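You operate a simulated robot arm through the tools that you are given. There is no shell and no other tool.

You run a simulated robot arm. Do the job below in one go: nothing can be reset, and whatever is moved stays where it is left.

## Task
Lay the sensor in its block, brush it clean and close the wrap.
Fine: its lamp must light; stand the dust brush back in its holder. Set down upright: sensor, dust brush. What is to be rubbed or washed off counts as gone when no trace of it is left.

It is judged by the outcome, as a careful person would: the job done as asked, and still so three seconds after it is handed in. It fails if anything else is knocked over, pushed out of place, dropped, spilled or broken.

## Robot
A 7-joint arm with a three-finger gripper, fixed in place. Base frame: the origin is on the floor under the middle of its stand, x ahead of it, y to its left, z up; the work surface is at about z = 0.8. Units: m, rad, N and s.
It reaches about 1.342 m from its shoulder. Its first joint turns from -2.897 to 2.897 rad. Payload 2.69 kg.
The TCP is the grasp point between the finger pads, 0.03 m short of the fingertips. In the tool frame z runs along the fingers and y along their closing line. The gripper opens to 0.128 m; its body begins 0.117 m behind the TCP.
Orientation is told as [roll, pitch, yaw] about the base's x, y, z axes, in that order, counted from this pose: with the fingers straight down and closing along the base's y, the tool's x points along the base's -x, its y along +y and its z along -z.

## Interface
- The arm moves only by the tool send_rows. Its argument "targets" is text: rows parted by semicolons, each of 7 numbers parted by spaces: the shift along the tool's x, y, z in units of 30 mm (1.0 is 30 mm), then the turn, a rotation vector about the tool's x, y, z in units of 6 degrees (1.0 is 6 degrees), then the closure in counts, from 0 (fully open) to 255 (shut). In form: tx ty tz ax ay az jaw; .... A call has 1 to 20 rows; each row shifts and turns the commanded pose from where the row before left it, along the tool's axes as they then stand. A call with a number of a shift or a turn outside -1 to 1 is refused whole. Each row takes 0.2 s and may step no farther than 0.05 m and 0.15 rad from the row before; otherwise, or with a gripper value out of range, the whole call is refused. A pose out of reach is approached as far as the arm can. The call stops where the force on the tool passes 90 N (or 10 N more than at its start, if that is more) or the arm is blocked; 0.2 s more then pass. The fingers move at their own pace (about 0.127 m/s each) and stop on an object; they squeeze with about 29 N. The grip force told is the motor's: it shows also when the fingers shut on nothing. Time passes only in rows, and 0.2 s behind the last, so rows that do not move let the fingers close. It gives the time, the measured TCP pose, the force on the tool (base axes), the opening and the grip force at its end, in the units of the frame above (readings bear some noise), with the torque about the TCP (base axes, N m) and any sound that the robot's microphone picked up.
- Cameras (640 x 400 px; columns grow to the right, rows downward): "scene" is fixed at [0.0492, -0.4978, 1.3833]; the picture's right is [0.91, -0.42, 0.00], its down [-0.13, -0.28, -0.95] and it looks along [0.40, 0.87, -0.31] (base axes); focal length 342 px, centre (320, 200). "wrist" rides on the gripper at [0.058, 0.054, -0.131] in the tool frame; the picture's right is [-0.68, 0.74, 0.00], its down [-0.62, -0.57, -0.55] and it looks along [-0.40, -0.37, 0.84] (tool axes); focal length 234 px, centre (320, 200). There is no depth. A picture from a camera that has moved, and an enlarged one, comes with that camera's place and axes in the base frame and with its lens.
- get_image(camera): a new picture of that camera. The clock stands still meanwhile.
- move_column(by): moves the trunk up (or, below 0, down) by that many m; the arm rides with it, the base frame stays. It gives what a move gives, with no picture.
- close_up(camera, box): a new picture of the part [left, top, right, bottom] of that camera's present view, enlarged. The clock stands still meanwhile.
- sign_off(): hands the job in; it is judged then, once.

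Nothing tells you positions but the pictures and the camera data. Unless the task says otherwise, let go and move clear before handing in.

The tools are called after "Emit:" by a JSON object that holds its "fn" and its "kwargs". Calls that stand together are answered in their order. send_rows: Moves the arm, as the interface text tells. Its arguments: {"type":"object","properties":{"targets":{"type":"string"}},"required":["targets"]} The other tools are called the same way: move_column (by) moves the trunk up or down; get_image (camera) takes a picture; close_up (camera, box) takes an enlarged picture of a part of a camera's view; sign_off () hands the job in.

At the start:

```text
t: 0.0
position: [0.5154, 0.6007, 1.1693]
orientation: [0.0, 0.0, 0.001]
contact_force: [-0.1, -0.1, -0.4]
wrist_torque: [0.0, -0.04, 0.0]
gripper_width: 0.1282
gripper_force: 0.2
trunk travel left (down, up): [-0.15, 0.2]
```

scene: 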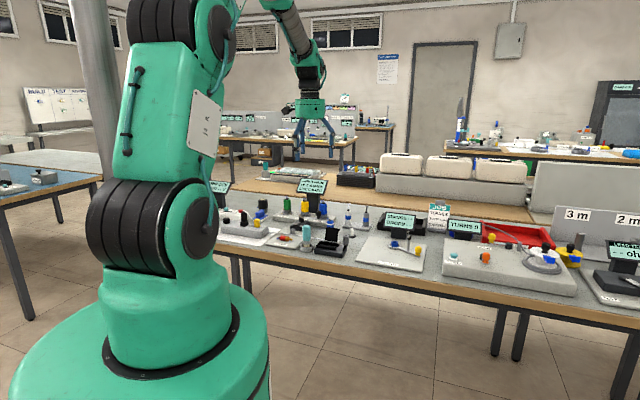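
wrist: 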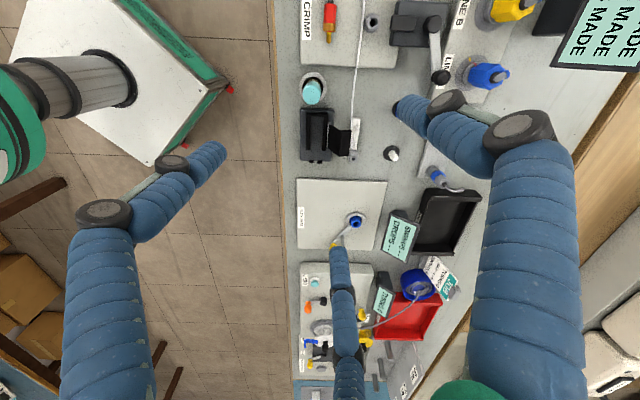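

I see a long workbench ahead with many stations; I don't yet know which is the sensor's block. I will take enlarged views before moving.

Emit:
{"fn": "close_up", "kwargs": {"camera": "scene", "box": [200, 160, 360, 260]}}

Emit:
{"fn": "close_up", "kwargs": {"camera": "scene", "box": [340, 190, 500, 290]}}

Emit:
{"fn": "close_up", "kwargs": {"camera": "scene", "box": [430, 200, 640, 330]}}

Emit:
{"fn": "close_up", "kwargs": {"camera": "wrist", "box": [280, 160, 480, 285]}}

Emit:
{"fn": "close_up", "kwargs": {"camera": "wrist", "box": [280, 0, 520, 150]}}

Emit:
{"fn": "close_up", "kwargs": {"camera": "wrist", "box": [280, 250, 480, 375]}}

```text
4.00 times, centred on (280, 210) of scene
camera zoom: at [0.0492, -0.4978, 1.3833], right [0.91, -0.42, 0.0], down [-0.13, -0.28, -0.95], along [0.4, 0.87, -0.31], focal length 1370 px, centre (480, 160)
```

zoom: 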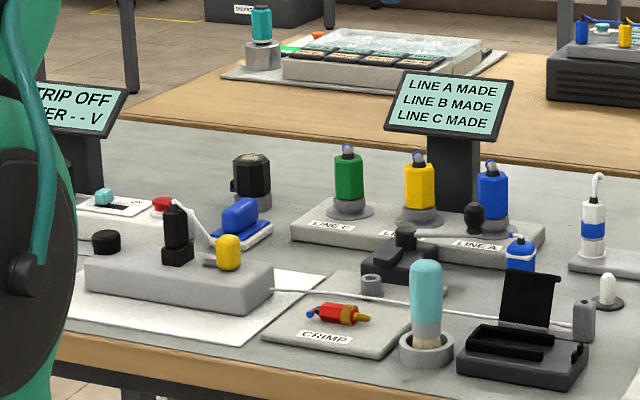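

```text
4.00 times, centred on (420, 240) of scene
camera zoom: at [0.0492, -0.4978, 1.3833], right [0.91, -0.42, 0.0], down [-0.13, -0.28, -0.95], along [0.4, 0.87, -0.31], focal length 1370 px, centre (-80, 40)
```

zoom: 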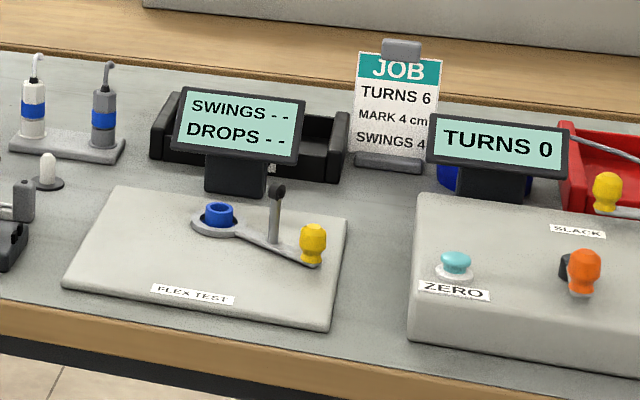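

```text
3.05 times, centred on (535, 265) of scene
camera zoom: at [0.0492, -0.4978, 1.3833], right [0.91, -0.42, 0.0], down [-0.13, -0.28, -0.95], along [0.4, 0.87, -0.31], focal length 1044 px, centre (-335, 2)
```

zoom: 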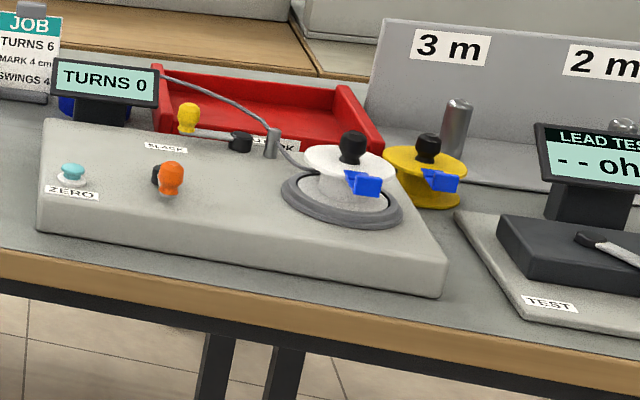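

```text
3.20 times, centred on (380, 222) of wrist
camera zoom: at [0.4572, 0.6549, 1.3001], right [0.68, 0.74, 0.0], down [0.62, -0.57, 0.55], along [0.4, -0.37, -0.84], focal length 749 px, centre (128, 128)
```

zoom: 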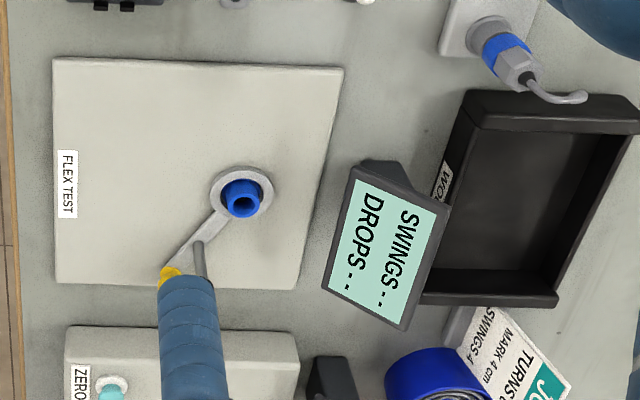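

```text
2.67 times, centred on (400, 75) of wrist
camera zoom: at [0.4572, 0.6549, 1.3001], right [0.68, 0.74, 0.0], down [0.62, -0.57, 0.55], along [0.4, -0.37, -0.84], focal length 624 px, centre (107, 533)
```

zoom: 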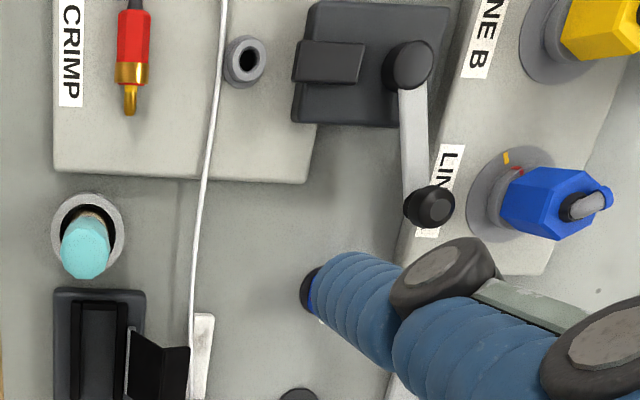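

```text
3.20 times, centred on (380, 312) of wrist
camera zoom: at [0.4572, 0.6549, 1.3001], right [0.68, 0.74, 0.0], down [0.62, -0.57, 0.55], along [0.4, -0.37, -0.84], focal length 749 px, centre (128, -160)
```

zoom: 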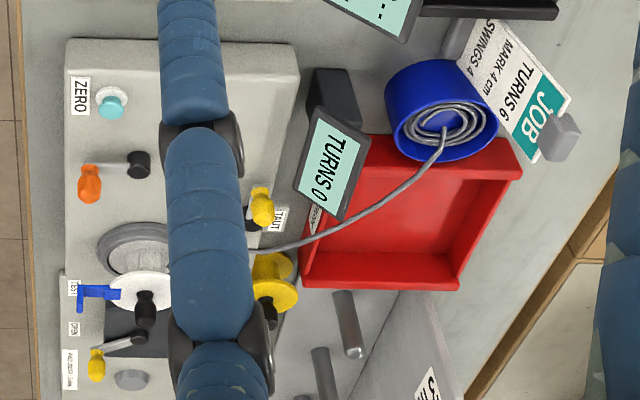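

The teal-handled item in a grey cup looks like a brush, and the black hinged box beside it may be the block with its wrap. I'll enlarge these and the other tables before deciding.

Emit:
{"fn": "close_up", "kwargs": {"camera": "scene", "box": [290, 210, 370, 260]}}

Emit:
{"fn": "close_up", "kwargs": {"camera": "scene", "box": [210, 195, 290, 245]}}

Emit:
{"fn": "close_up", "kwargs": {"camera": "scene", "box": [210, 100, 400, 200]}}

Emit:
{"fn": "close_up", "kwargs": {"camera": "scene", "box": [540, 200, 640, 320]}}

Emit:
{"fn": "close_up", "kwargs": {"camera": "scene", "box": [0, 80, 120, 220]}}

Emit:
{"fn": "close_up", "kwargs": {"camera": "scene", "box": [440, 90, 640, 215]}}

Emit:
{"fn": "close_up", "kwargs": {"camera": "wrist", "box": [290, 60, 370, 170]}}

Emit:
{"fn": "close_up", "kwargs": {"camera": "wrist", "box": [290, 330, 400, 400]}}

```text
8.00 times, centred on (330, 235) of scene
camera zoom: at [0.0492, -0.4978, 1.3833], right [0.91, -0.42, 0.0], down [-0.13, -0.28, -0.95], along [0.4, 0.87, -0.31], focal length 2740 px, centre (240, -80)
```

zoom: 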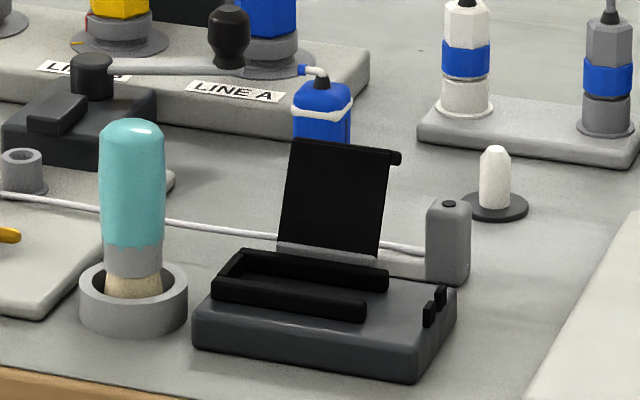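

```text
8.00 times, centred on (250, 220) of scene
camera zoom: at [0.0492, -0.4978, 1.3833], right [0.91, -0.42, 0.0], down [-0.13, -0.28, -0.95], along [0.4, 0.87, -0.31], focal length 2740 px, centre (880, 40)
```

zoom: 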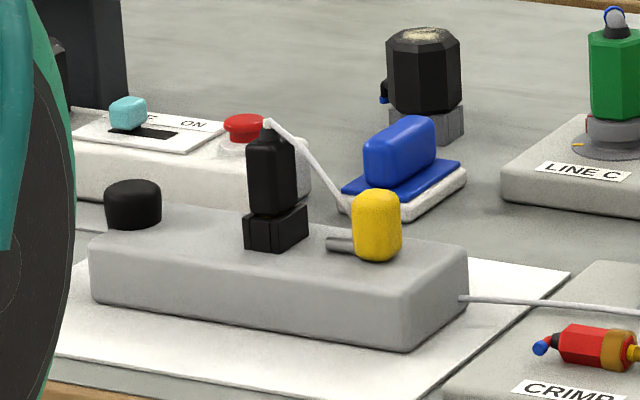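

```text
3.37 times, centred on (305, 150) of scene
camera zoom: at [0.0492, -0.4978, 1.3833], right [0.91, -0.42, 0.0], down [-0.13, -0.28, -0.95], along [0.4, 0.87, -0.31], focal length 1154 px, centre (370, 368)
```

zoom: 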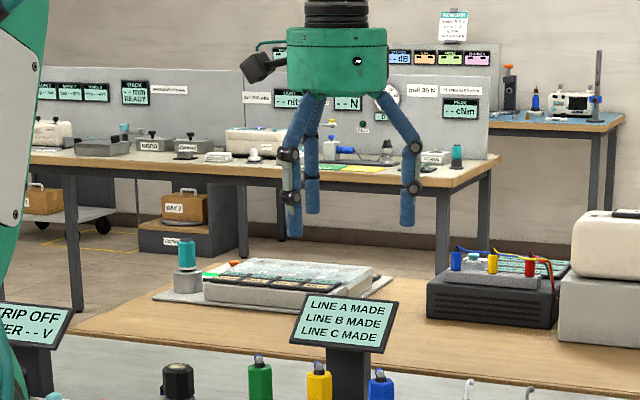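

```text
3.33 times, centred on (590, 260) of scene
camera zoom: at [0.0492, -0.4978, 1.3833], right [0.91, -0.42, 0.0], down [-0.13, -0.28, -0.95], along [0.4, 0.87, -0.31], focal length 1142 px, centre (-580, 0)
```

zoom: 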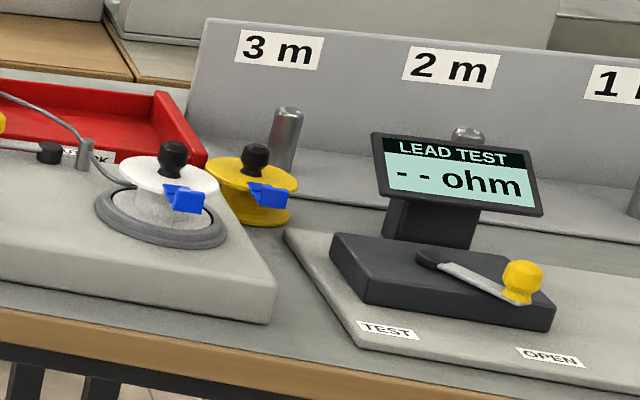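

```text
2.86 times, centred on (60, 150) of scene
camera zoom: at [0.0492, -0.4978, 1.3833], right [0.91, -0.42, 0.0], down [-0.13, -0.28, -0.95], along [0.4, 0.87, -0.31], focal length 978 px, centre (1063, 343)
```

zoom: 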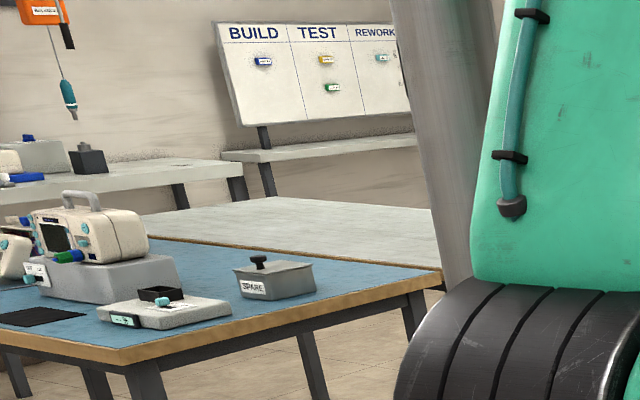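

```text
3.20 times, centred on (540, 152) of scene
camera zoom: at [0.0492, -0.4978, 1.3833], right [0.91, -0.42, 0.0], down [-0.13, -0.28, -0.95], along [0.4, 0.87, -0.31], focal length 1096 px, centre (-384, 352)
```

zoom: 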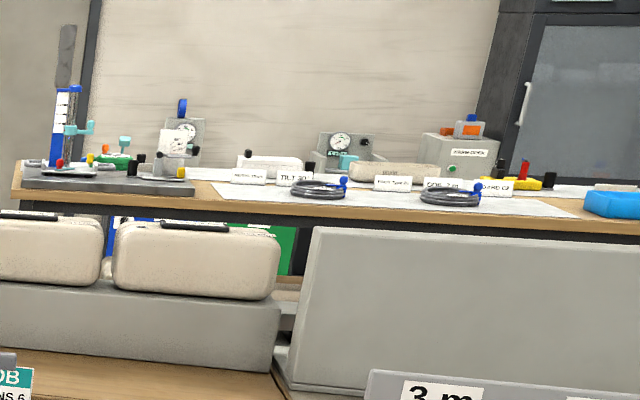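

```text
3.64 times, centred on (330, 115) of wrist
camera zoom: at [0.4572, 0.6549, 1.3001], right [0.68, 0.74, 0.0], down [0.62, -0.57, 0.55], along [0.4, -0.37, -0.84], focal length 852 px, centre (284, 509)
```

zoom: 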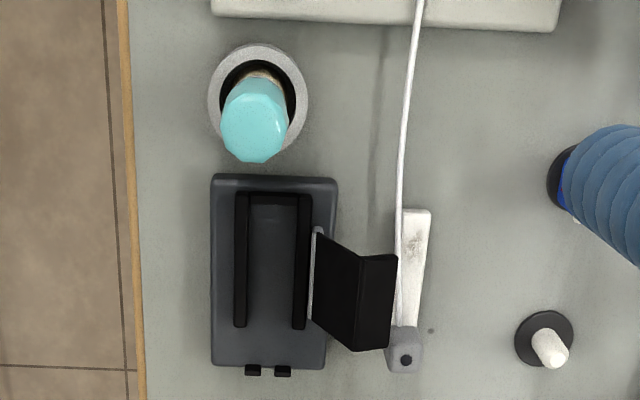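

```text
5.71 times, centred on (345, 365) of wrist
camera zoom: at [0.4572, 0.6549, 1.3001], right [0.68, 0.74, 0.0], down [0.62, -0.57, 0.55], along [0.4, -0.37, -0.84], focal length 1338 px, centre (177, -743)
```

zoom: 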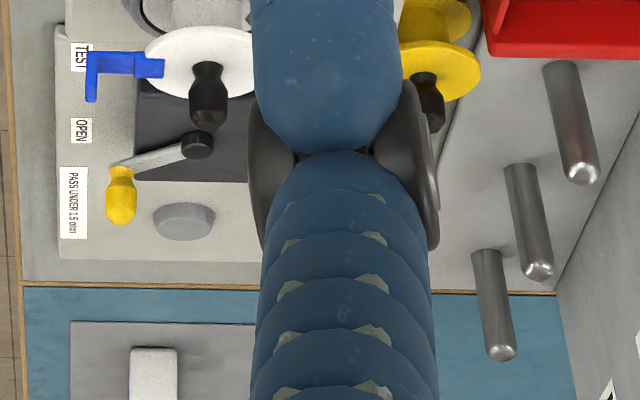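

The likely sensor is the white strip with a grey head, a dark lamp dot and a brown smudge, lying near (0.63, 0.60). The black block with its open hinged lid (the wrap) is near (0.56, 0.55), and the teal brush stands in its cup near (0.495, 0.60). I'll lower the wrist camera for a closer look.

Emit:
{"fn": "send_rows", "kwargs": {"targets": "0.1 0.2 0.9 0 0 0 0; 0.1 0.2 0.9 0 0 0 0; 0.1 0.2 0.9 0 0 0 0; 0.1 0.2 0.9 0 0 0 0; 0.1 0.2 0.9 0 0 0 0"}}

Emit:
{"fn": "get_image", "kwargs": {"camera": "wrist"}}

Emit:
{"fn": "close_up", "kwargs": {"camera": "wrist", "box": [220, 100, 420, 260]}}

```text
t: 1.2
position: [0.4993, 0.6312, 1.0329]
orientation: [0.0, -0.001, 0.0]
contact_force: [0.6, -0.5, 0.0]
wrist_torque: [0.01, 0.01, -0.03]
gripper_width: 0.128
gripper_force: 0.1
trunk travel left (down, up): [-0.15, 0.2]
```

```text
taken
camera wrist: at [0.4416, 0.6856, 1.165], right [0.68, 0.74, 0.0], down [0.62, -0.57, 0.55], along [0.4, -0.37, -0.84], focal length 234 px, centre (320, 200)
```

wrist: 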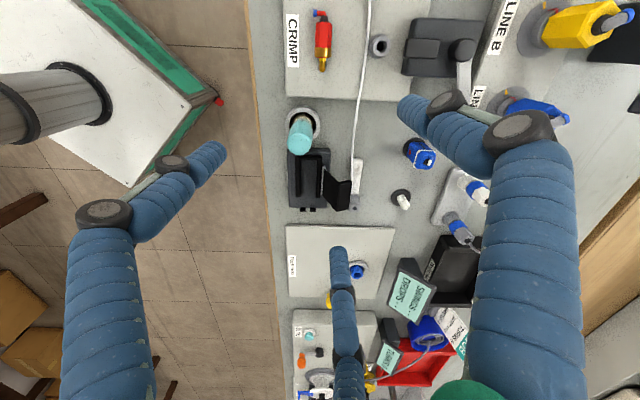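

```text
2.50 times, centred on (320, 180) of wrist
camera zoom: at [0.4416, 0.6856, 1.165], right [0.68, 0.74, 0.0], down [0.62, -0.57, 0.55], along [0.4, -0.37, -0.84], focal length 585 px, centre (320, 250)
```

zoom: 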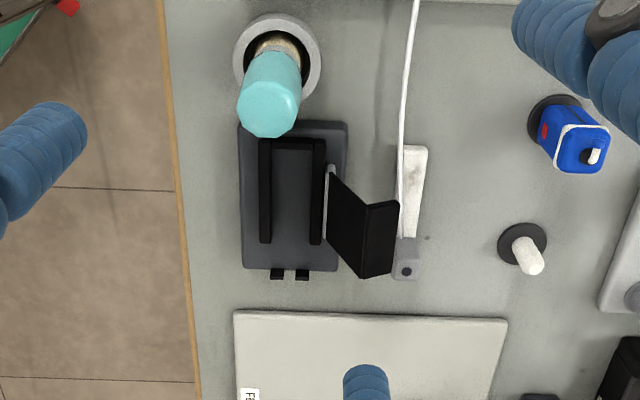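

The layout is clearer now. I'll zoom further onto the block, the sensor and the brush from this pose.

Emit:
{"fn": "close_up", "kwargs": {"camera": "wrist", "box": [280, 140, 376, 220]}}

Emit:
{"fn": "close_up", "kwargs": {"camera": "wrist", "box": [335, 150, 383, 220]}}

Emit:
{"fn": "close_up", "kwargs": {"camera": "scene", "box": [310, 220, 360, 262]}}

Emit:
{"fn": "close_up", "kwargs": {"camera": "wrist", "box": [270, 95, 340, 165]}}

Emit:
{"fn": "close_up", "kwargs": {"camera": "wrist", "box": [380, 130, 500, 260]}}

```text
5.00 times, centred on (328, 180) of wrist
camera zoom: at [0.4416, 0.6856, 1.165], right [0.68, 0.74, 0.0], down [0.62, -0.57, 0.55], along [0.4, -0.37, -0.84], focal length 1171 px, centre (280, 300)
```

zoom: 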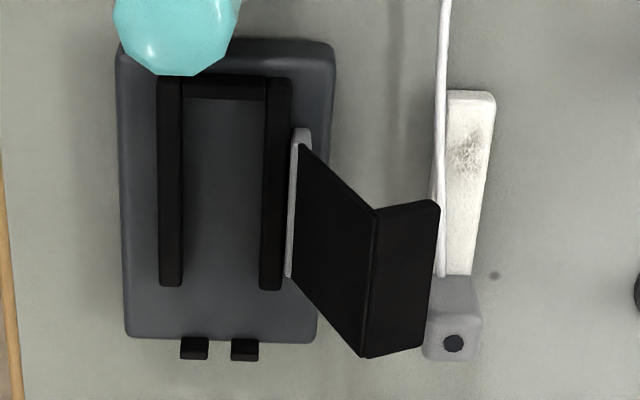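

```text
5.71 times, centred on (359, 185) of wrist
camera zoom: at [0.4416, 0.6856, 1.165], right [0.68, 0.74, 0.0], down [0.62, -0.57, 0.55], along [0.4, -0.37, -0.84], focal length 1338 px, centre (97, 286)
```

zoom: 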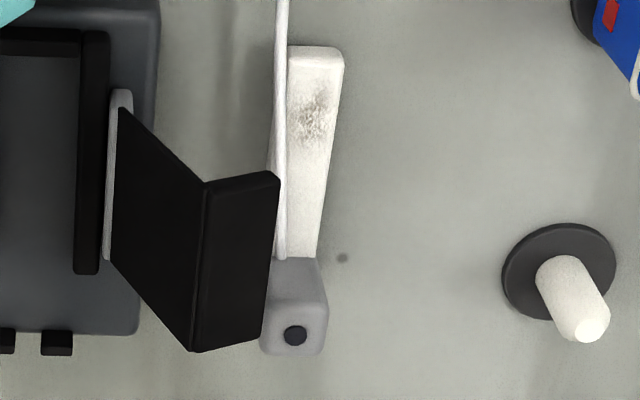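

```text
9.52 times, centred on (335, 241) of scene
camera zoom: at [0.0492, -0.4978, 1.3833], right [0.91, -0.42, 0.0], down [-0.13, -0.28, -0.95], along [0.4, 0.87, -0.31], focal length 3261 px, centre (177, -190)
```

zoom: 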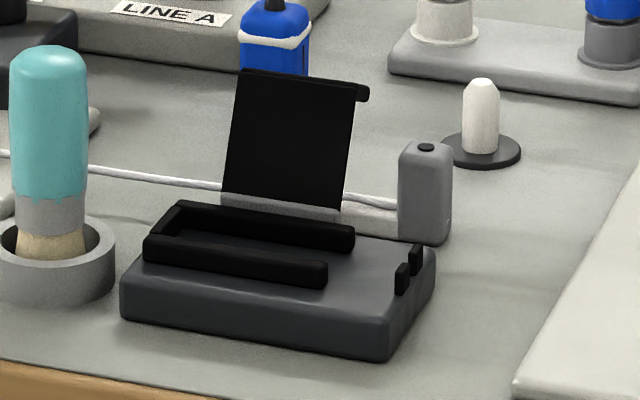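

```text
5.71 times, centred on (305, 130) of wrist
camera zoom: at [0.4416, 0.6856, 1.165], right [0.68, 0.74, 0.0], down [0.62, -0.57, 0.55], along [0.4, -0.37, -0.84], focal length 1338 px, centre (406, 600)
```

zoom: 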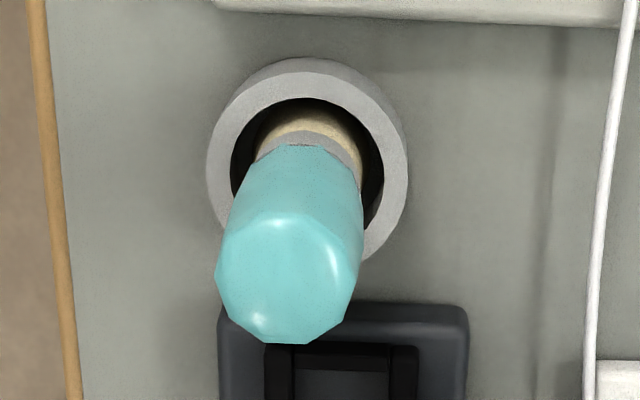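

```text
3.08 times, centred on (440, 195) of wrist
camera zoom: at [0.4416, 0.6856, 1.165], right [0.68, 0.74, 0.0], down [0.62, -0.57, 0.55], along [0.4, -0.37, -0.84], focal length 720 px, centre (-49, 215)
```

zoom: 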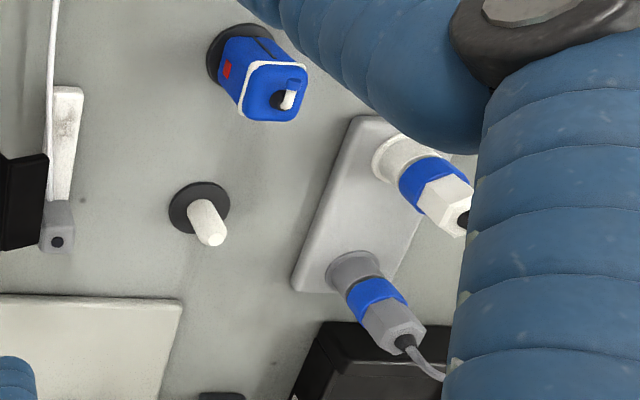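

The sensor is a white strip with a dark smudge and an upright grey head at about (0.649, 0.575), cable attached. The block's channel is about 28 mm by 70 mm at 45° to the base, with its lid open on the far side. I'll move over the sensor head, turn 45° to line up with the bench and part-close the fingers to see the clearance.

Emit:
{"fn": "send_rows", "kwargs": {"targets": "-0.83 -0.311 0.38 0 0 0 0; -0.83 -0.311 0.38 0 0 0 0; -0.83 -0.311 0.38 0 0 0 0; -0.83 -0.311 0.38 0 0 0 0; -0.83 -0.311 0.38 0 0 0 0; -0.83 -0.311 0.38 0 0 0 0; 0 0 0 0 0 -0.9375 155; 0 0 0 0 0 -0.9375 155; 0 0 0 0 0 -0.9375 155; 0 0 0 0 0 -0.9375 155; 0 0 0 0 0 -0.9375 155; 0 0 0 0 0 -0.9375 155; 0 0 0 0 0 -0.9375 155; 0 0 0 0 0 -0.9375 155"}}

Emit:
{"fn": "get_image", "kwargs": {"camera": "wrist"}}

Emit:
{"fn": "get_image", "kwargs": {"camera": "scene"}}

```text
t: 4.2
position: [0.6507, 0.5735, 0.9667]
orientation: [0.001, 0.001, 0.787]
contact_force: [-0.4, 0.9, 0.1]
wrist_torque: [0.01, 0.02, 0.02]
gripper_width: 0.0503
gripper_force: 0.1
trunk travel left (down, up): [-0.15, 0.2]
```

```text
taken
camera wrist: at [0.5708, 0.5717, 1.0967], right [-0.04, 1.0, 0.0], down [0.84, 0.04, 0.55], along [0.55, 0.02, -0.84], focal length 234 px, centre (320, 200)
```

wrist: 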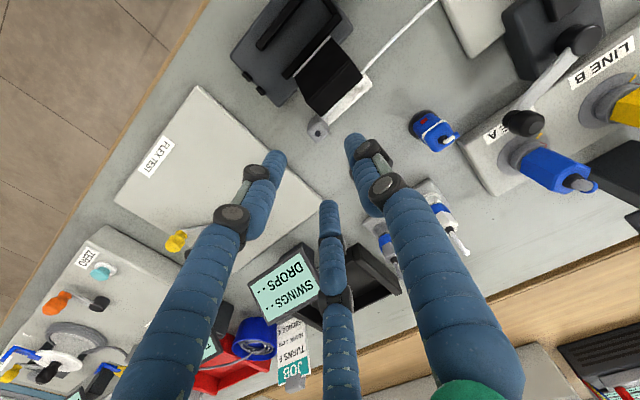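

```text
taken
```

scene: 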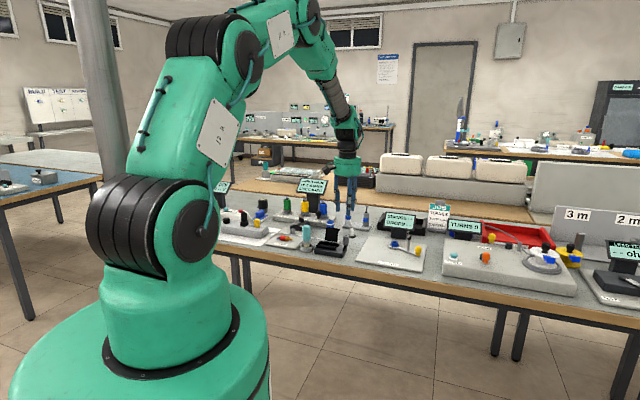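

The gripper is over the sensor head with one finger on the strip side. I'll zoom in to check the alignment and the clearance to the lid.

Emit:
{"fn": "close_up", "kwargs": {"camera": "wrist", "box": [260, 60, 380, 170]}}

Emit:
{"fn": "close_up", "kwargs": {"camera": "scene", "box": [310, 170, 390, 260]}}

```text
3.64 times, centred on (320, 115) of wrist
camera zoom: at [0.5708, 0.5717, 1.0967], right [-0.04, 1.0, 0.0], down [0.84, 0.04, 0.55], along [0.55, 0.02, -0.84], focal length 852 px, centre (320, 509)
```

zoom: 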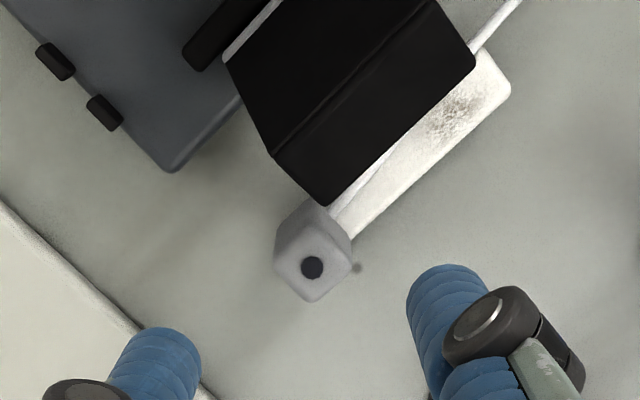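

```text
4.44 times, centred on (350, 215) of scene
camera zoom: at [0.0492, -0.4978, 1.3833], right [0.91, -0.42, 0.0], down [-0.13, -0.28, -0.95], along [0.4, 0.87, -0.31], focal length 1522 px, centre (187, 133)
```

zoom: 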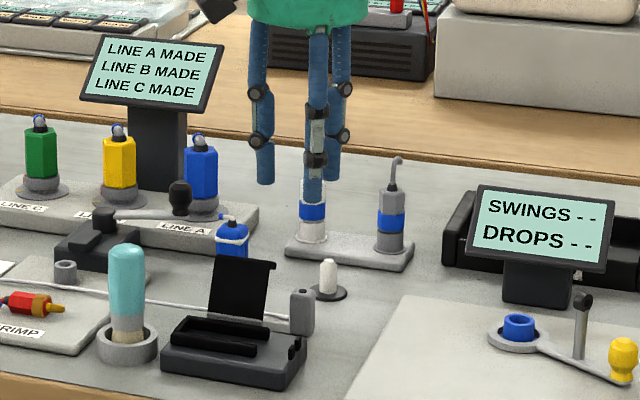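

The head is almost straight below the TCP, off by about 2 mm, and the strip-side finger should clear the lid by about 8 mm. I'll descend part way and check again.

Emit:
{"fn": "send_rows", "kwargs": {"targets": "0.042 -0.042 0.6 0 0 0 155; 0 0 0.6 0 0 0 155; 0 0 0.6 0 0 0 155; 0 0 0.5 0 0 0 155; 0 0 0 0 0 0 155"}}

Emit:
{"fn": "get_image", "kwargs": {"camera": "wrist"}}

Emit:
{"fn": "close_up", "kwargs": {"camera": "wrist", "box": [260, 80, 380, 190]}}

Emit:
{"fn": "close_up", "kwargs": {"camera": "scene", "box": [310, 190, 370, 260]}}

```text
t: 5.4
position: [0.6499, 0.5734, 0.8973]
orientation: [0.0, 0.0, 0.784]
contact_force: [0.7, -0.7, 0.2]
wrist_torque: [-0.01, 0.02, 0.04]
gripper_width: 0.0502
gripper_force: 0.1
trunk travel left (down, up): [-0.15, 0.2]
```

```text
taken
camera wrist: at [0.5706, 0.5703, 1.0277], right [-0.04, 1.0, 0.0], down [0.84, 0.03, 0.55], along [0.55, 0.02, -0.84], focal length 234 px, centre (320, 200)
```

wrist: 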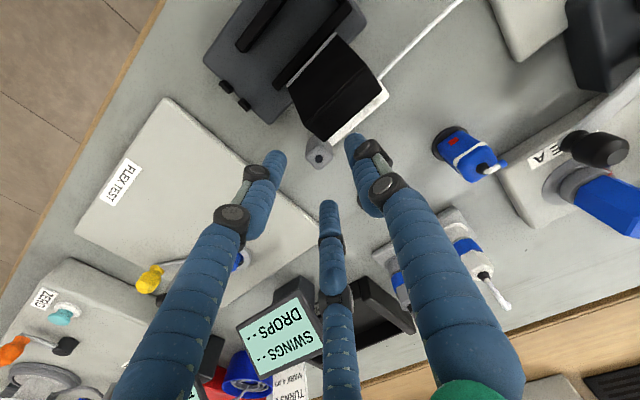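

```text
3.64 times, centred on (320, 135) of wrist
camera zoom: at [0.5706, 0.5703, 1.0277], right [-0.04, 1.0, 0.0], down [0.84, 0.03, 0.55], along [0.55, 0.02, -0.84], focal length 852 px, centre (320, 436)
```

zoom: 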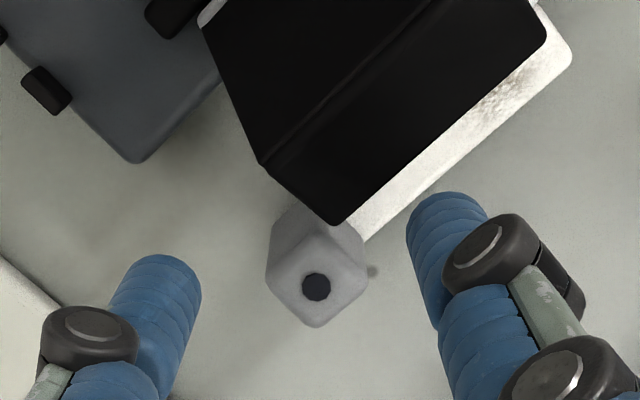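

```text
5.71 times, centred on (340, 225) of scene
camera zoom: at [0.0492, -0.4978, 1.3833], right [0.91, -0.42, 0.0], down [-0.13, -0.28, -0.95], along [0.4, 0.87, -0.31], focal length 1957 px, centre (206, 57)
```

zoom: 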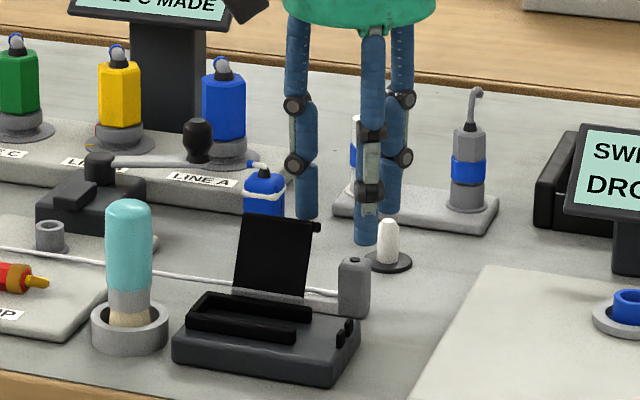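

Alignment is within about 1 mm and the finger clears the flap. I'll descend to grasp height with the fingertips just above the cable level and check before closing.

Emit:
{"fn": "send_rows", "kwargs": {"targets": "-0.02 -0.02 0.5 0 0 0 155; 0 0 0.5 0 0 0 155; 0 0 0.48 0 0 0 155; 0 0 0 0 0 0 155"}}

Emit:
{"fn": "close_up", "kwargs": {"camera": "wrist", "box": [230, 80, 410, 240]}}

Emit:
{"fn": "close_up", "kwargs": {"camera": "scene", "box": [325, 200, 375, 250]}}

```text
t: 6.4
position: [0.6513, 0.5733, 0.852]
orientation: [0.002, 0.001, 0.787]
contact_force: [0.1, -0.2, 0.0]
wrist_torque: [-0.03, 0.01, -0.02]
gripper_width: 0.0502
gripper_force: 0.1
trunk travel left (down, up): [-0.15, 0.2]
```

```text
2.50 times, centred on (320, 160) of wrist
camera zoom: at [0.5716, 0.5702, 0.9824], right [-0.04, 1.0, 0.0], down [0.84, 0.04, 0.55], along [0.55, 0.02, -0.84], focal length 585 px, centre (320, 300)
```

zoom: 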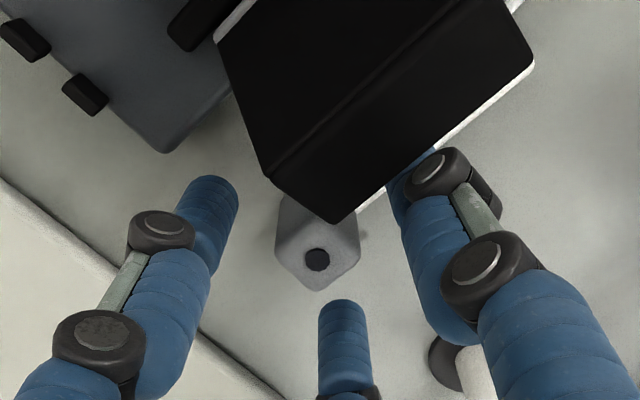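

```text
8.00 times, centred on (350, 225) of scene
camera zoom: at [0.0492, -0.4978, 1.3833], right [0.91, -0.42, 0.0], down [-0.13, -0.28, -0.95], along [0.4, 0.87, -0.31], focal length 2740 px, centre (80, 0)
```

zoom: 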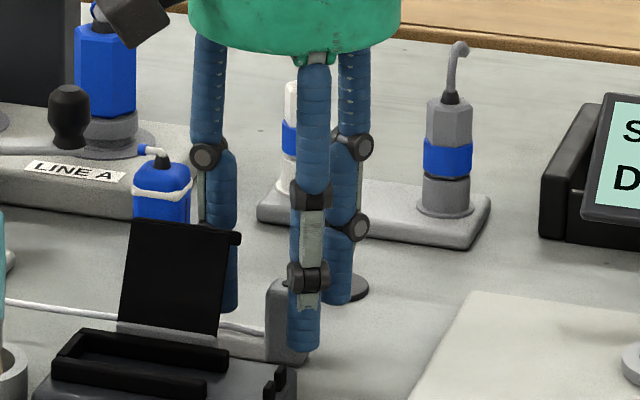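

The head is centred between the fingers with no contact force. I'll close on it.

Emit:
{"fn": "send_rows", "kwargs": {"targets": "0 0 0 0 0 0 200; 0 0 0 0 0 0 255; 0 0 0 0 0 0 255; 0 0 0 0 0 0 255"}}

Emit:
{"fn": "close_up", "kwargs": {"camera": "wrist", "box": [230, 80, 410, 240]}}

Emit:
{"fn": "close_up", "kwargs": {"camera": "scene", "box": [325, 200, 375, 250]}}

```text
t: 7.4
position: [0.651, 0.5736, 0.8518]
orientation: [0.001, 0.0, 0.785]
contact_force: [-0.1, -0.5, 0.3]
wrist_torque: [0.0, -0.01, 0.01]
gripper_width: 0.023
gripper_force: 28.7
trunk travel left (down, up): [-0.15, 0.2]
```

```text
2.50 times, centred on (320, 160) of wrist
camera zoom: at [0.5714, 0.5701, 0.9827], right [-0.04, 1.0, 0.0], down [0.84, 0.04, 0.55], along [0.55, 0.02, -0.84], focal length 585 px, centre (320, 300)
```

zoom: 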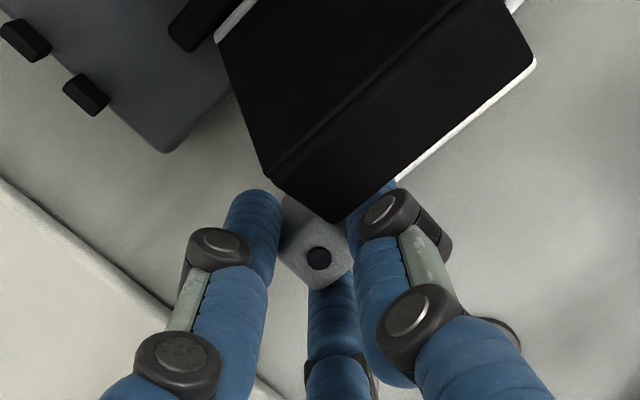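

```text
8.00 times, centred on (350, 225) of scene
camera zoom: at [0.0492, -0.4978, 1.3833], right [0.91, -0.42, 0.0], down [-0.13, -0.28, -0.95], along [0.4, 0.87, -0.31], focal length 2740 px, centre (80, 0)
```

zoom: 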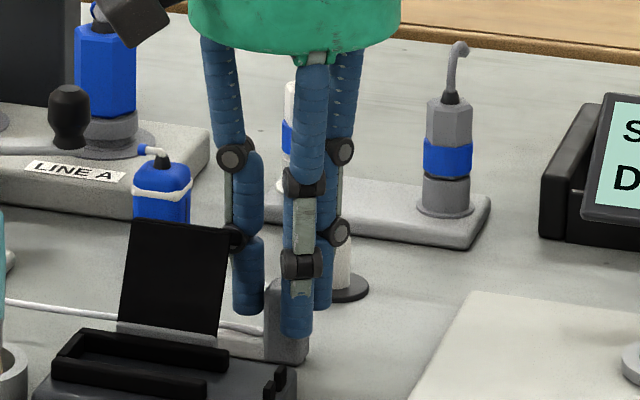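

The grip holds at 23 mm. I'll lift straight up and check that the sensor hangs level and clear of the lid.

Emit:
{"fn": "send_rows", "kwargs": {"targets": "0 0 -0.3 0 0 0 255; 0 0 -0.5 0 0 0 255; 0 0 -0.6 0 0 0 255; 0 0 -0.7 0 0 0 255; 0 0 -0.7 0 0 0 255; 0 0 -0.6 0 0 0 255; 0 0 0 0 0 0 255"}}

Emit:
{"fn": "close_up", "kwargs": {"camera": "wrist", "box": [230, 60, 430, 240]}}

Emit:
{"fn": "close_up", "kwargs": {"camera": "scene", "box": [300, 180, 380, 260]}}

```text
t: 9.0
position: [0.6502, 0.5732, 0.9551]
orientation: [0.0, -0.001, 0.785]
contact_force: [-0.1, -0.4, -0.2]
wrist_torque: [0.01, -0.02, 0.01]
gripper_width: 0.0231
gripper_force: 28.5
trunk travel left (down, up): [-0.15, 0.2]
```

```text
2.22 times, centred on (330, 150) of wrist
camera zoom: at [0.5709, 0.5698, 1.0851], right [-0.04, 1.0, 0.0], down [0.84, 0.04, 0.55], along [0.55, 0.02, -0.84], focal length 520 px, centre (298, 311)
```

zoom: 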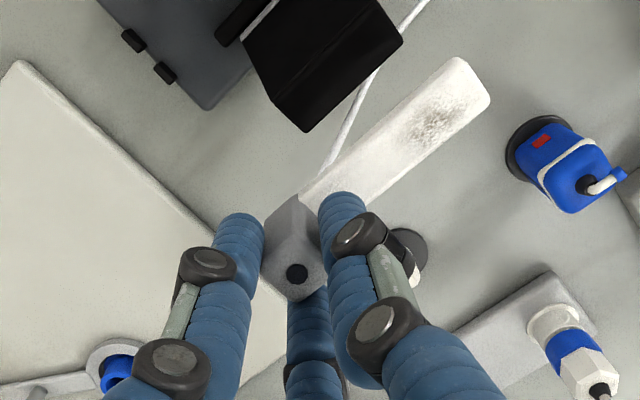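

```text
5.00 times, centred on (340, 220) of scene
camera zoom: at [0.0492, -0.4978, 1.3833], right [0.91, -0.42, 0.0], down [-0.13, -0.28, -0.95], along [0.4, 0.87, -0.31], focal length 1712 px, centre (220, 100)
```

zoom: 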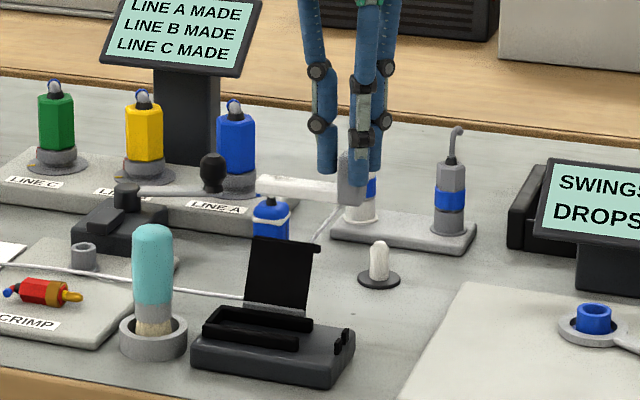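

The sensor hangs level and aligned in the gripper. I'll zoom on the block to pin down where the rails and prongs put the head.

Emit:
{"fn": "close_up", "kwargs": {"camera": "scene", "box": [320, 230, 356, 260]}}

Emit:
{"fn": "close_up", "kwargs": {"camera": "wrist", "box": [250, 55, 350, 115]}}

```text
13.33 times, centred on (338, 245) of scene
camera zoom: at [0.0492, -0.4978, 1.3833], right [0.91, -0.42, 0.0], down [-0.13, -0.28, -0.95], along [0.4, 0.87, -0.31], focal length 4566 px, centre (80, -400)
```

zoom: 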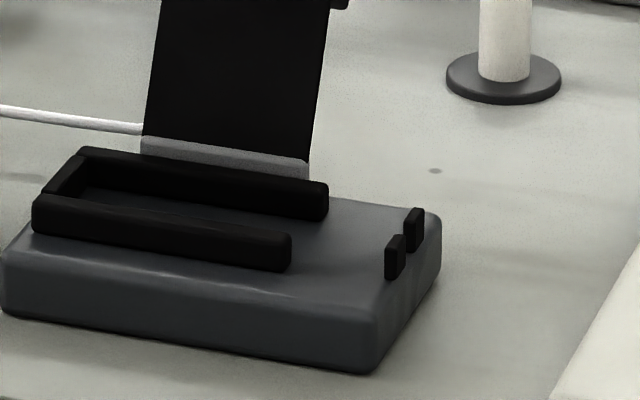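

```text
6.40 times, centred on (300, 85) of wrist
camera zoom: at [0.5709, 0.5698, 1.0851], right [-0.04, 1.0, 0.0], down [0.84, 0.04, 0.55], along [0.55, 0.02, -0.84], focal length 1499 px, centre (448, 936)
```

zoom: 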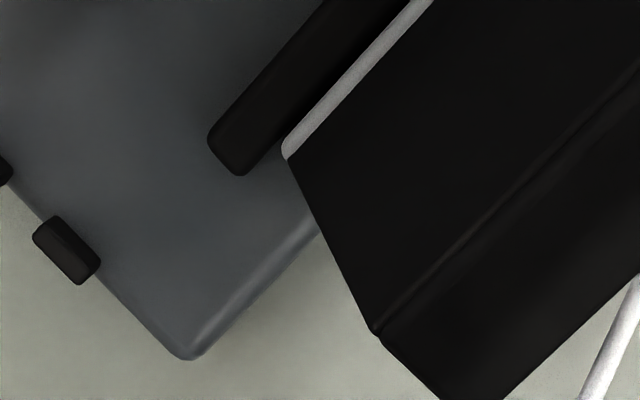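

The head should sit between the rail ends (u about 0.043) and the prongs (u about 0.066), with the strip centred in the channel. I'll carry the sensor over the lid to above the block and look again before lowering.

Emit:
{"fn": "send_rows", "kwargs": {"targets": "0.4 0.01 0 0 0 0 255; 0.6 0.01 0 0 0 0 255; 0.6 0.01 0 0 0 0 255; 0.6 0.01 0 0 0 0 255; 0.45 0 0 0 0 0 255; 0 0 0 0 0 0 255"}}

Emit:
{"fn": "get_image", "kwargs": {"camera": "wrist"}}

Emit:
{"fn": "close_up", "kwargs": {"camera": "wrist", "box": [230, 60, 430, 240]}}

Emit:
{"fn": "close_up", "kwargs": {"camera": "scene", "box": [300, 180, 380, 260]}}

```text
t: 10.4
position: [0.5947, 0.5173, 0.9549]
orientation: [-0.001, 0.001, 0.785]
contact_force: [0.2, 0.7, 0.3]
wrist_torque: [-0.01, -0.04, -0.03]
gripper_width: 0.0235
gripper_force: 28.9
trunk travel left (down, up): [-0.15, 0.2]
```

```text
taken
camera wrist: at [0.515, 0.5139, 1.0854], right [-0.04, 1.0, 0.0], down [0.84, 0.03, 0.55], along [0.55, 0.02, -0.84], focal length 234 px, centre (320, 200)
```

wrist: 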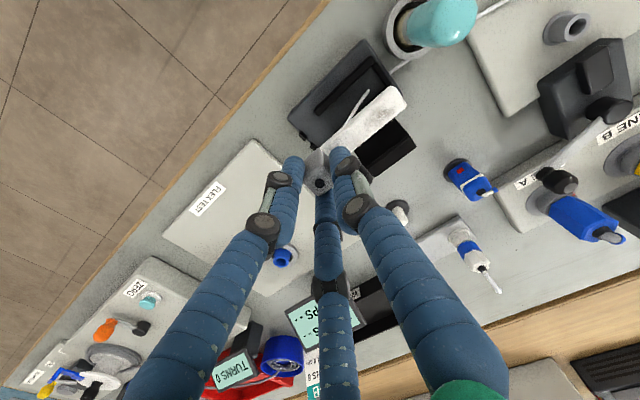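

```text
2.22 times, centred on (330, 150) of wrist
camera zoom: at [0.515, 0.5139, 1.0854], right [-0.04, 1.0, 0.0], down [0.84, 0.03, 0.55], along [0.55, 0.02, -0.84], focal length 520 px, centre (298, 311)
```

zoom: 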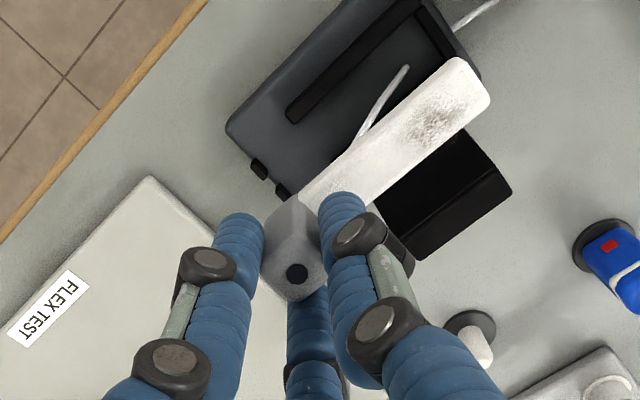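

```text
5.00 times, centred on (340, 220) of scene
camera zoom: at [0.0492, -0.4978, 1.3833], right [0.91, -0.42, 0.0], down [-0.13, -0.28, -0.95], along [0.4, 0.87, -0.31], focal length 1712 px, centre (220, 100)
```

zoom: 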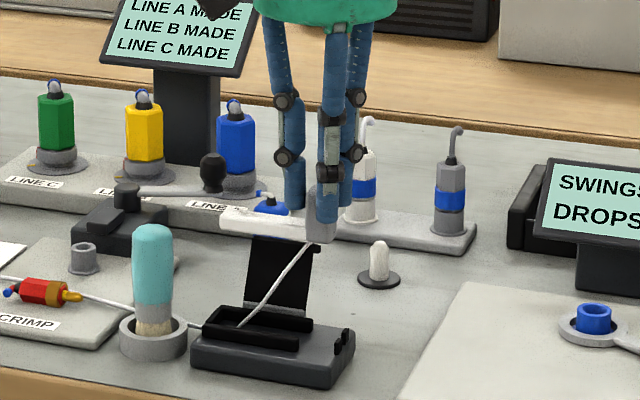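

The strip is lined up over the channel, with the head over the gap before the prongs. I'll lower it to just above the block.

Emit:
{"fn": "send_rows", "kwargs": {"targets": "0 0.02 0.5 0 0 0 255; 0 0 0.6 0 0 0 255; 0 0 0.6 0 0 0 255; 0 0 0.5 0 0 0 255; 0 0 0.2 0 0 0 255; 0 0 0 0 0 0 255"}}

Emit:
{"fn": "close_up", "kwargs": {"camera": "wrist", "box": [230, 60, 430, 240]}}

Emit:
{"fn": "close_up", "kwargs": {"camera": "scene", "box": [312, 215, 360, 260]}}

```text
t: 11.8
position: [0.5945, 0.5172, 0.8827]
orientation: [0.0, 0.0, 0.785]
contact_force: [-0.1, 0.5, -1.1]
wrist_torque: [-0.02, 0.0, -0.01]
gripper_width: 0.023
gripper_force: 28.7
trunk travel left (down, up): [-0.15, 0.2]
```

```text
2.22 times, centred on (330, 150) of wrist
camera zoom: at [0.5144, 0.5151, 1.0131], right [-0.04, 1.0, 0.0], down [0.84, 0.03, 0.55], along [0.55, 0.02, -0.84], focal length 520 px, centre (298, 311)
```

zoom: 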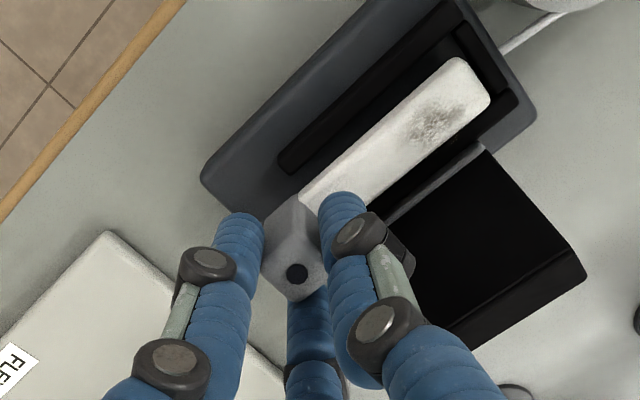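

```text
8.89 times, centred on (336, 238) of scene
camera zoom: at [0.0492, -0.4978, 1.3833], right [0.91, -0.42, 0.0], down [-0.13, -0.28, -0.95], along [0.4, 0.87, -0.31], focal length 3044 px, centre (178, -133)
```

zoom: 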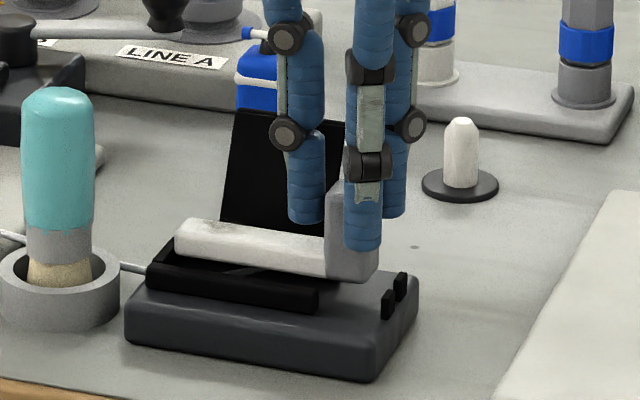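

The sensor is about 10 mm above the block, and the head is close to the rail ends with some gap to the prongs. I'll shift it about 2 mm toward the prongs and lower it gently until it touches.

Emit:
{"fn": "send_rows", "kwargs": {"targets": "0 -0.06 0 0 0 0 255; 0 0 0.15 0 0 0 255; 0 0 0.1 0 0 0 255; 0 0 0 0 0 0 255"}}

Emit:
{"fn": "close_up", "kwargs": {"camera": "scene", "box": [312, 215, 360, 260]}}

Emit:
{"fn": "close_up", "kwargs": {"camera": "wrist", "box": [270, 70, 410, 200]}}

```text
t: 12.8
position: [0.5943, 0.5168, 0.8751]
orientation: [0.001, 0.001, 0.785]
contact_force: [-0.1, 0.2, -0.2]
wrist_torque: [0.0, -0.02, -0.02]
gripper_width: 0.0231
gripper_force: 28.9
trunk travel left (down, up): [-0.15, 0.2]
```

```text
8.89 times, centred on (336, 238) of scene
camera zoom: at [0.0492, -0.4978, 1.3833], right [0.91, -0.42, 0.0], down [-0.13, -0.28, -0.95], along [0.4, 0.87, -0.31], focal length 3044 px, centre (178, -133)
```

zoom: 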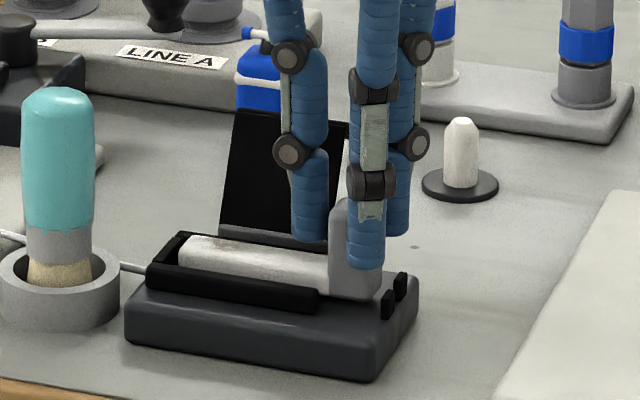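

```text
3.08 times, centred on (340, 135) of wrist
camera zoom: at [0.5155, 0.5137, 1.0054], right [-0.04, 1.0, 0.0], down [0.84, 0.03, 0.55], along [0.55, 0.02, -0.84], focal length 720 px, centre (258, 400)
```

zoom: 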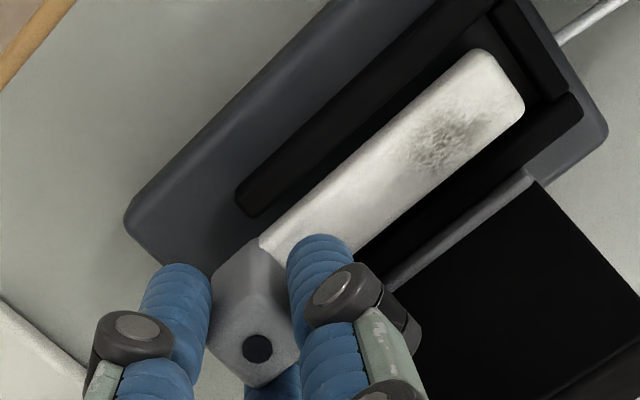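

The strip is inside the rails with about 3 mm to go. I'll lower gently to contact.

Emit:
{"fn": "send_rows", "kwargs": {"targets": "0 0 0.06 0 0 0 255; 0 0 0.05 0 0 0 255; 0 0 0 0 0 0 255"}}

Emit:
{"fn": "close_up", "kwargs": {"camera": "scene", "box": [318, 222, 354, 252]}}

```text
t: 13.6
position: [0.5946, 0.516, 0.8716]
orientation: [0.0, -0.001, 0.786]
contact_force: [0.5, -0.6, 1.2]
wrist_torque: [0.07, 0.07, -0.01]
gripper_width: 0.0231
gripper_force: 28.9
trunk travel left (down, up): [-0.15, 0.2]
```

```text
13.33 times, centred on (336, 237) of scene
camera zoom: at [0.0492, -0.4978, 1.3833], right [0.91, -0.42, 0.0], down [-0.13, -0.28, -0.95], along [0.4, 0.87, -0.31], focal length 4566 px, centre (107, -293)
```

zoom: 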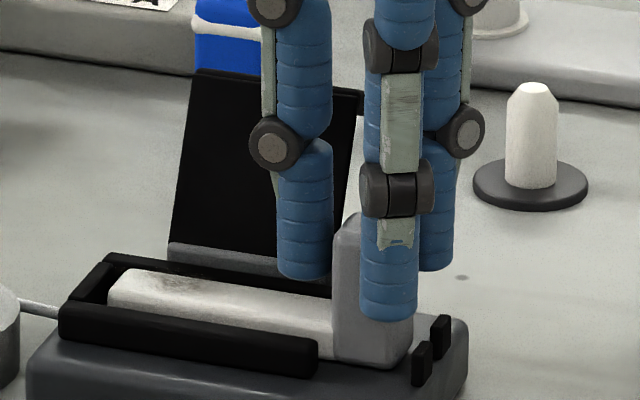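

It is touching lightly. I'll press down another millimetre to seat it, then open the fingers a little.

Emit:
{"fn": "send_rows", "kwargs": {"targets": "0 0 0.03 0 0 0 255; 0 0 0 0 0 0 255; 0 0 0 0 0 0 200; 0 0 0 0 0 0 165; 0 0 0 0 0 0 165"}}

Emit:
{"fn": "close_up", "kwargs": {"camera": "scene", "box": [318, 222, 354, 252]}}

Emit:
{"fn": "close_up", "kwargs": {"camera": "wrist", "box": [250, 70, 430, 230]}}

```text
t: 14.8
position: [0.5949, 0.5166, 0.8708]
orientation: [0.001, 0.001, 0.787]
contact_force: [0.0, 0.0, 0.6]
wrist_torque: [-0.02, -0.02, -0.02]
gripper_width: 0.0452
gripper_force: 0.1
trunk travel left (down, up): [-0.15, 0.2]
```

```text
13.33 times, centred on (336, 237) of scene
camera zoom: at [0.0492, -0.4978, 1.3833], right [0.91, -0.42, 0.0], down [-0.13, -0.28, -0.95], along [0.4, 0.87, -0.31], focal length 4566 px, centre (107, -293)
```

zoom: 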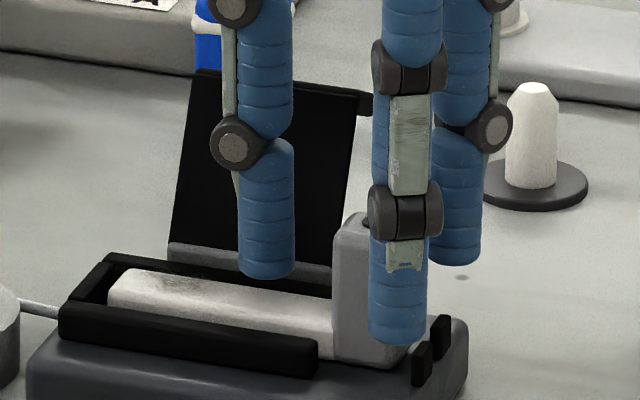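

```text
2.50 times, centred on (340, 150) of wrist
camera zoom: at [0.5153, 0.5136, 1.0017], right [-0.04, 1.0, 0.0], down [0.84, 0.04, 0.55], along [0.55, 0.02, -0.84], focal length 585 px, centre (270, 325)
```

zoom: 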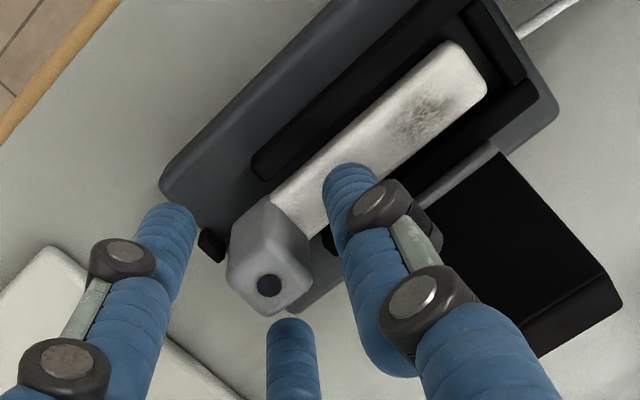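

The sensor is released and standing in the block, with its lamp still dark. I'll rise clear and inspect.

Emit:
{"fn": "send_rows", "kwargs": {"targets": "0 0 -0.3 0 0 0 165; 0 0 -0.7 0 0 0 165; 0 0 -0.9 0 0 0 165; 0 0 -0.9 0 0 0 165; 0 0 -0.9 0 0 0 165; 0 0 0 0 0 0 165"}}

Emit:
{"fn": "close_up", "kwargs": {"camera": "wrist", "box": [260, 50, 400, 170]}}

Emit:
{"fn": "close_up", "kwargs": {"camera": "scene", "box": [310, 215, 360, 257]}}

```text
t: 16.2
position: [0.5938, 0.5169, 0.9813]
orientation: [-0.001, 0.0, 0.787]
contact_force: [-0.3, -0.7, 0.1]
wrist_torque: [0.01, -0.01, 0.0]
gripper_width: 0.0453
gripper_force: 0.1
trunk travel left (down, up): [-0.15, 0.2]
```

```text
3.33 times, centred on (330, 110) of wrist
camera zoom: at [0.5151, 0.514, 1.1127], right [-0.04, 1.0, 0.0], down [0.84, 0.03, 0.55], along [0.55, 0.02, -0.84], focal length 781 px, centre (287, 500)
```

zoom: 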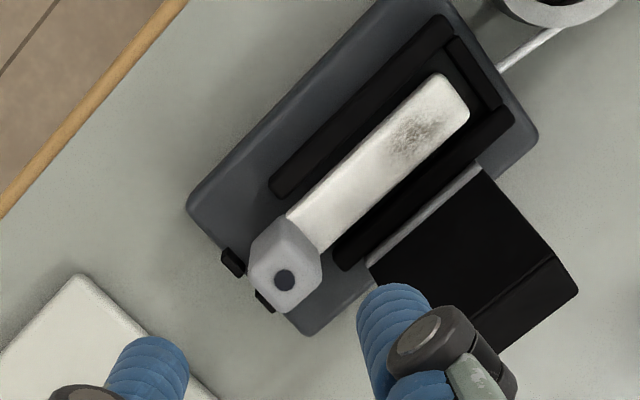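

```text
9.52 times, centred on (335, 236) of scene
camera zoom: at [0.0492, -0.4978, 1.3833], right [0.91, -0.42, 0.0], down [-0.13, -0.28, -0.95], along [0.4, 0.87, -0.31], focal length 3261 px, centre (177, -143)
```

zoom: 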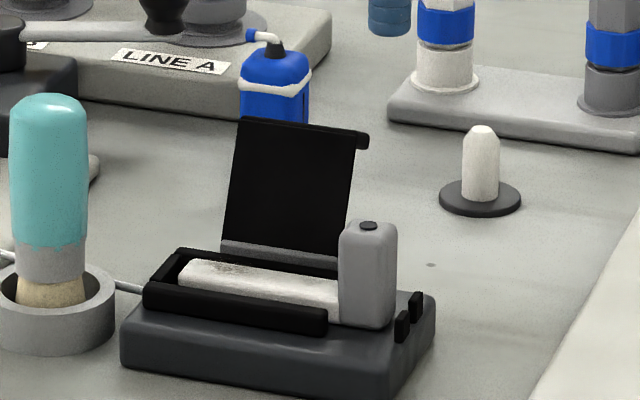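

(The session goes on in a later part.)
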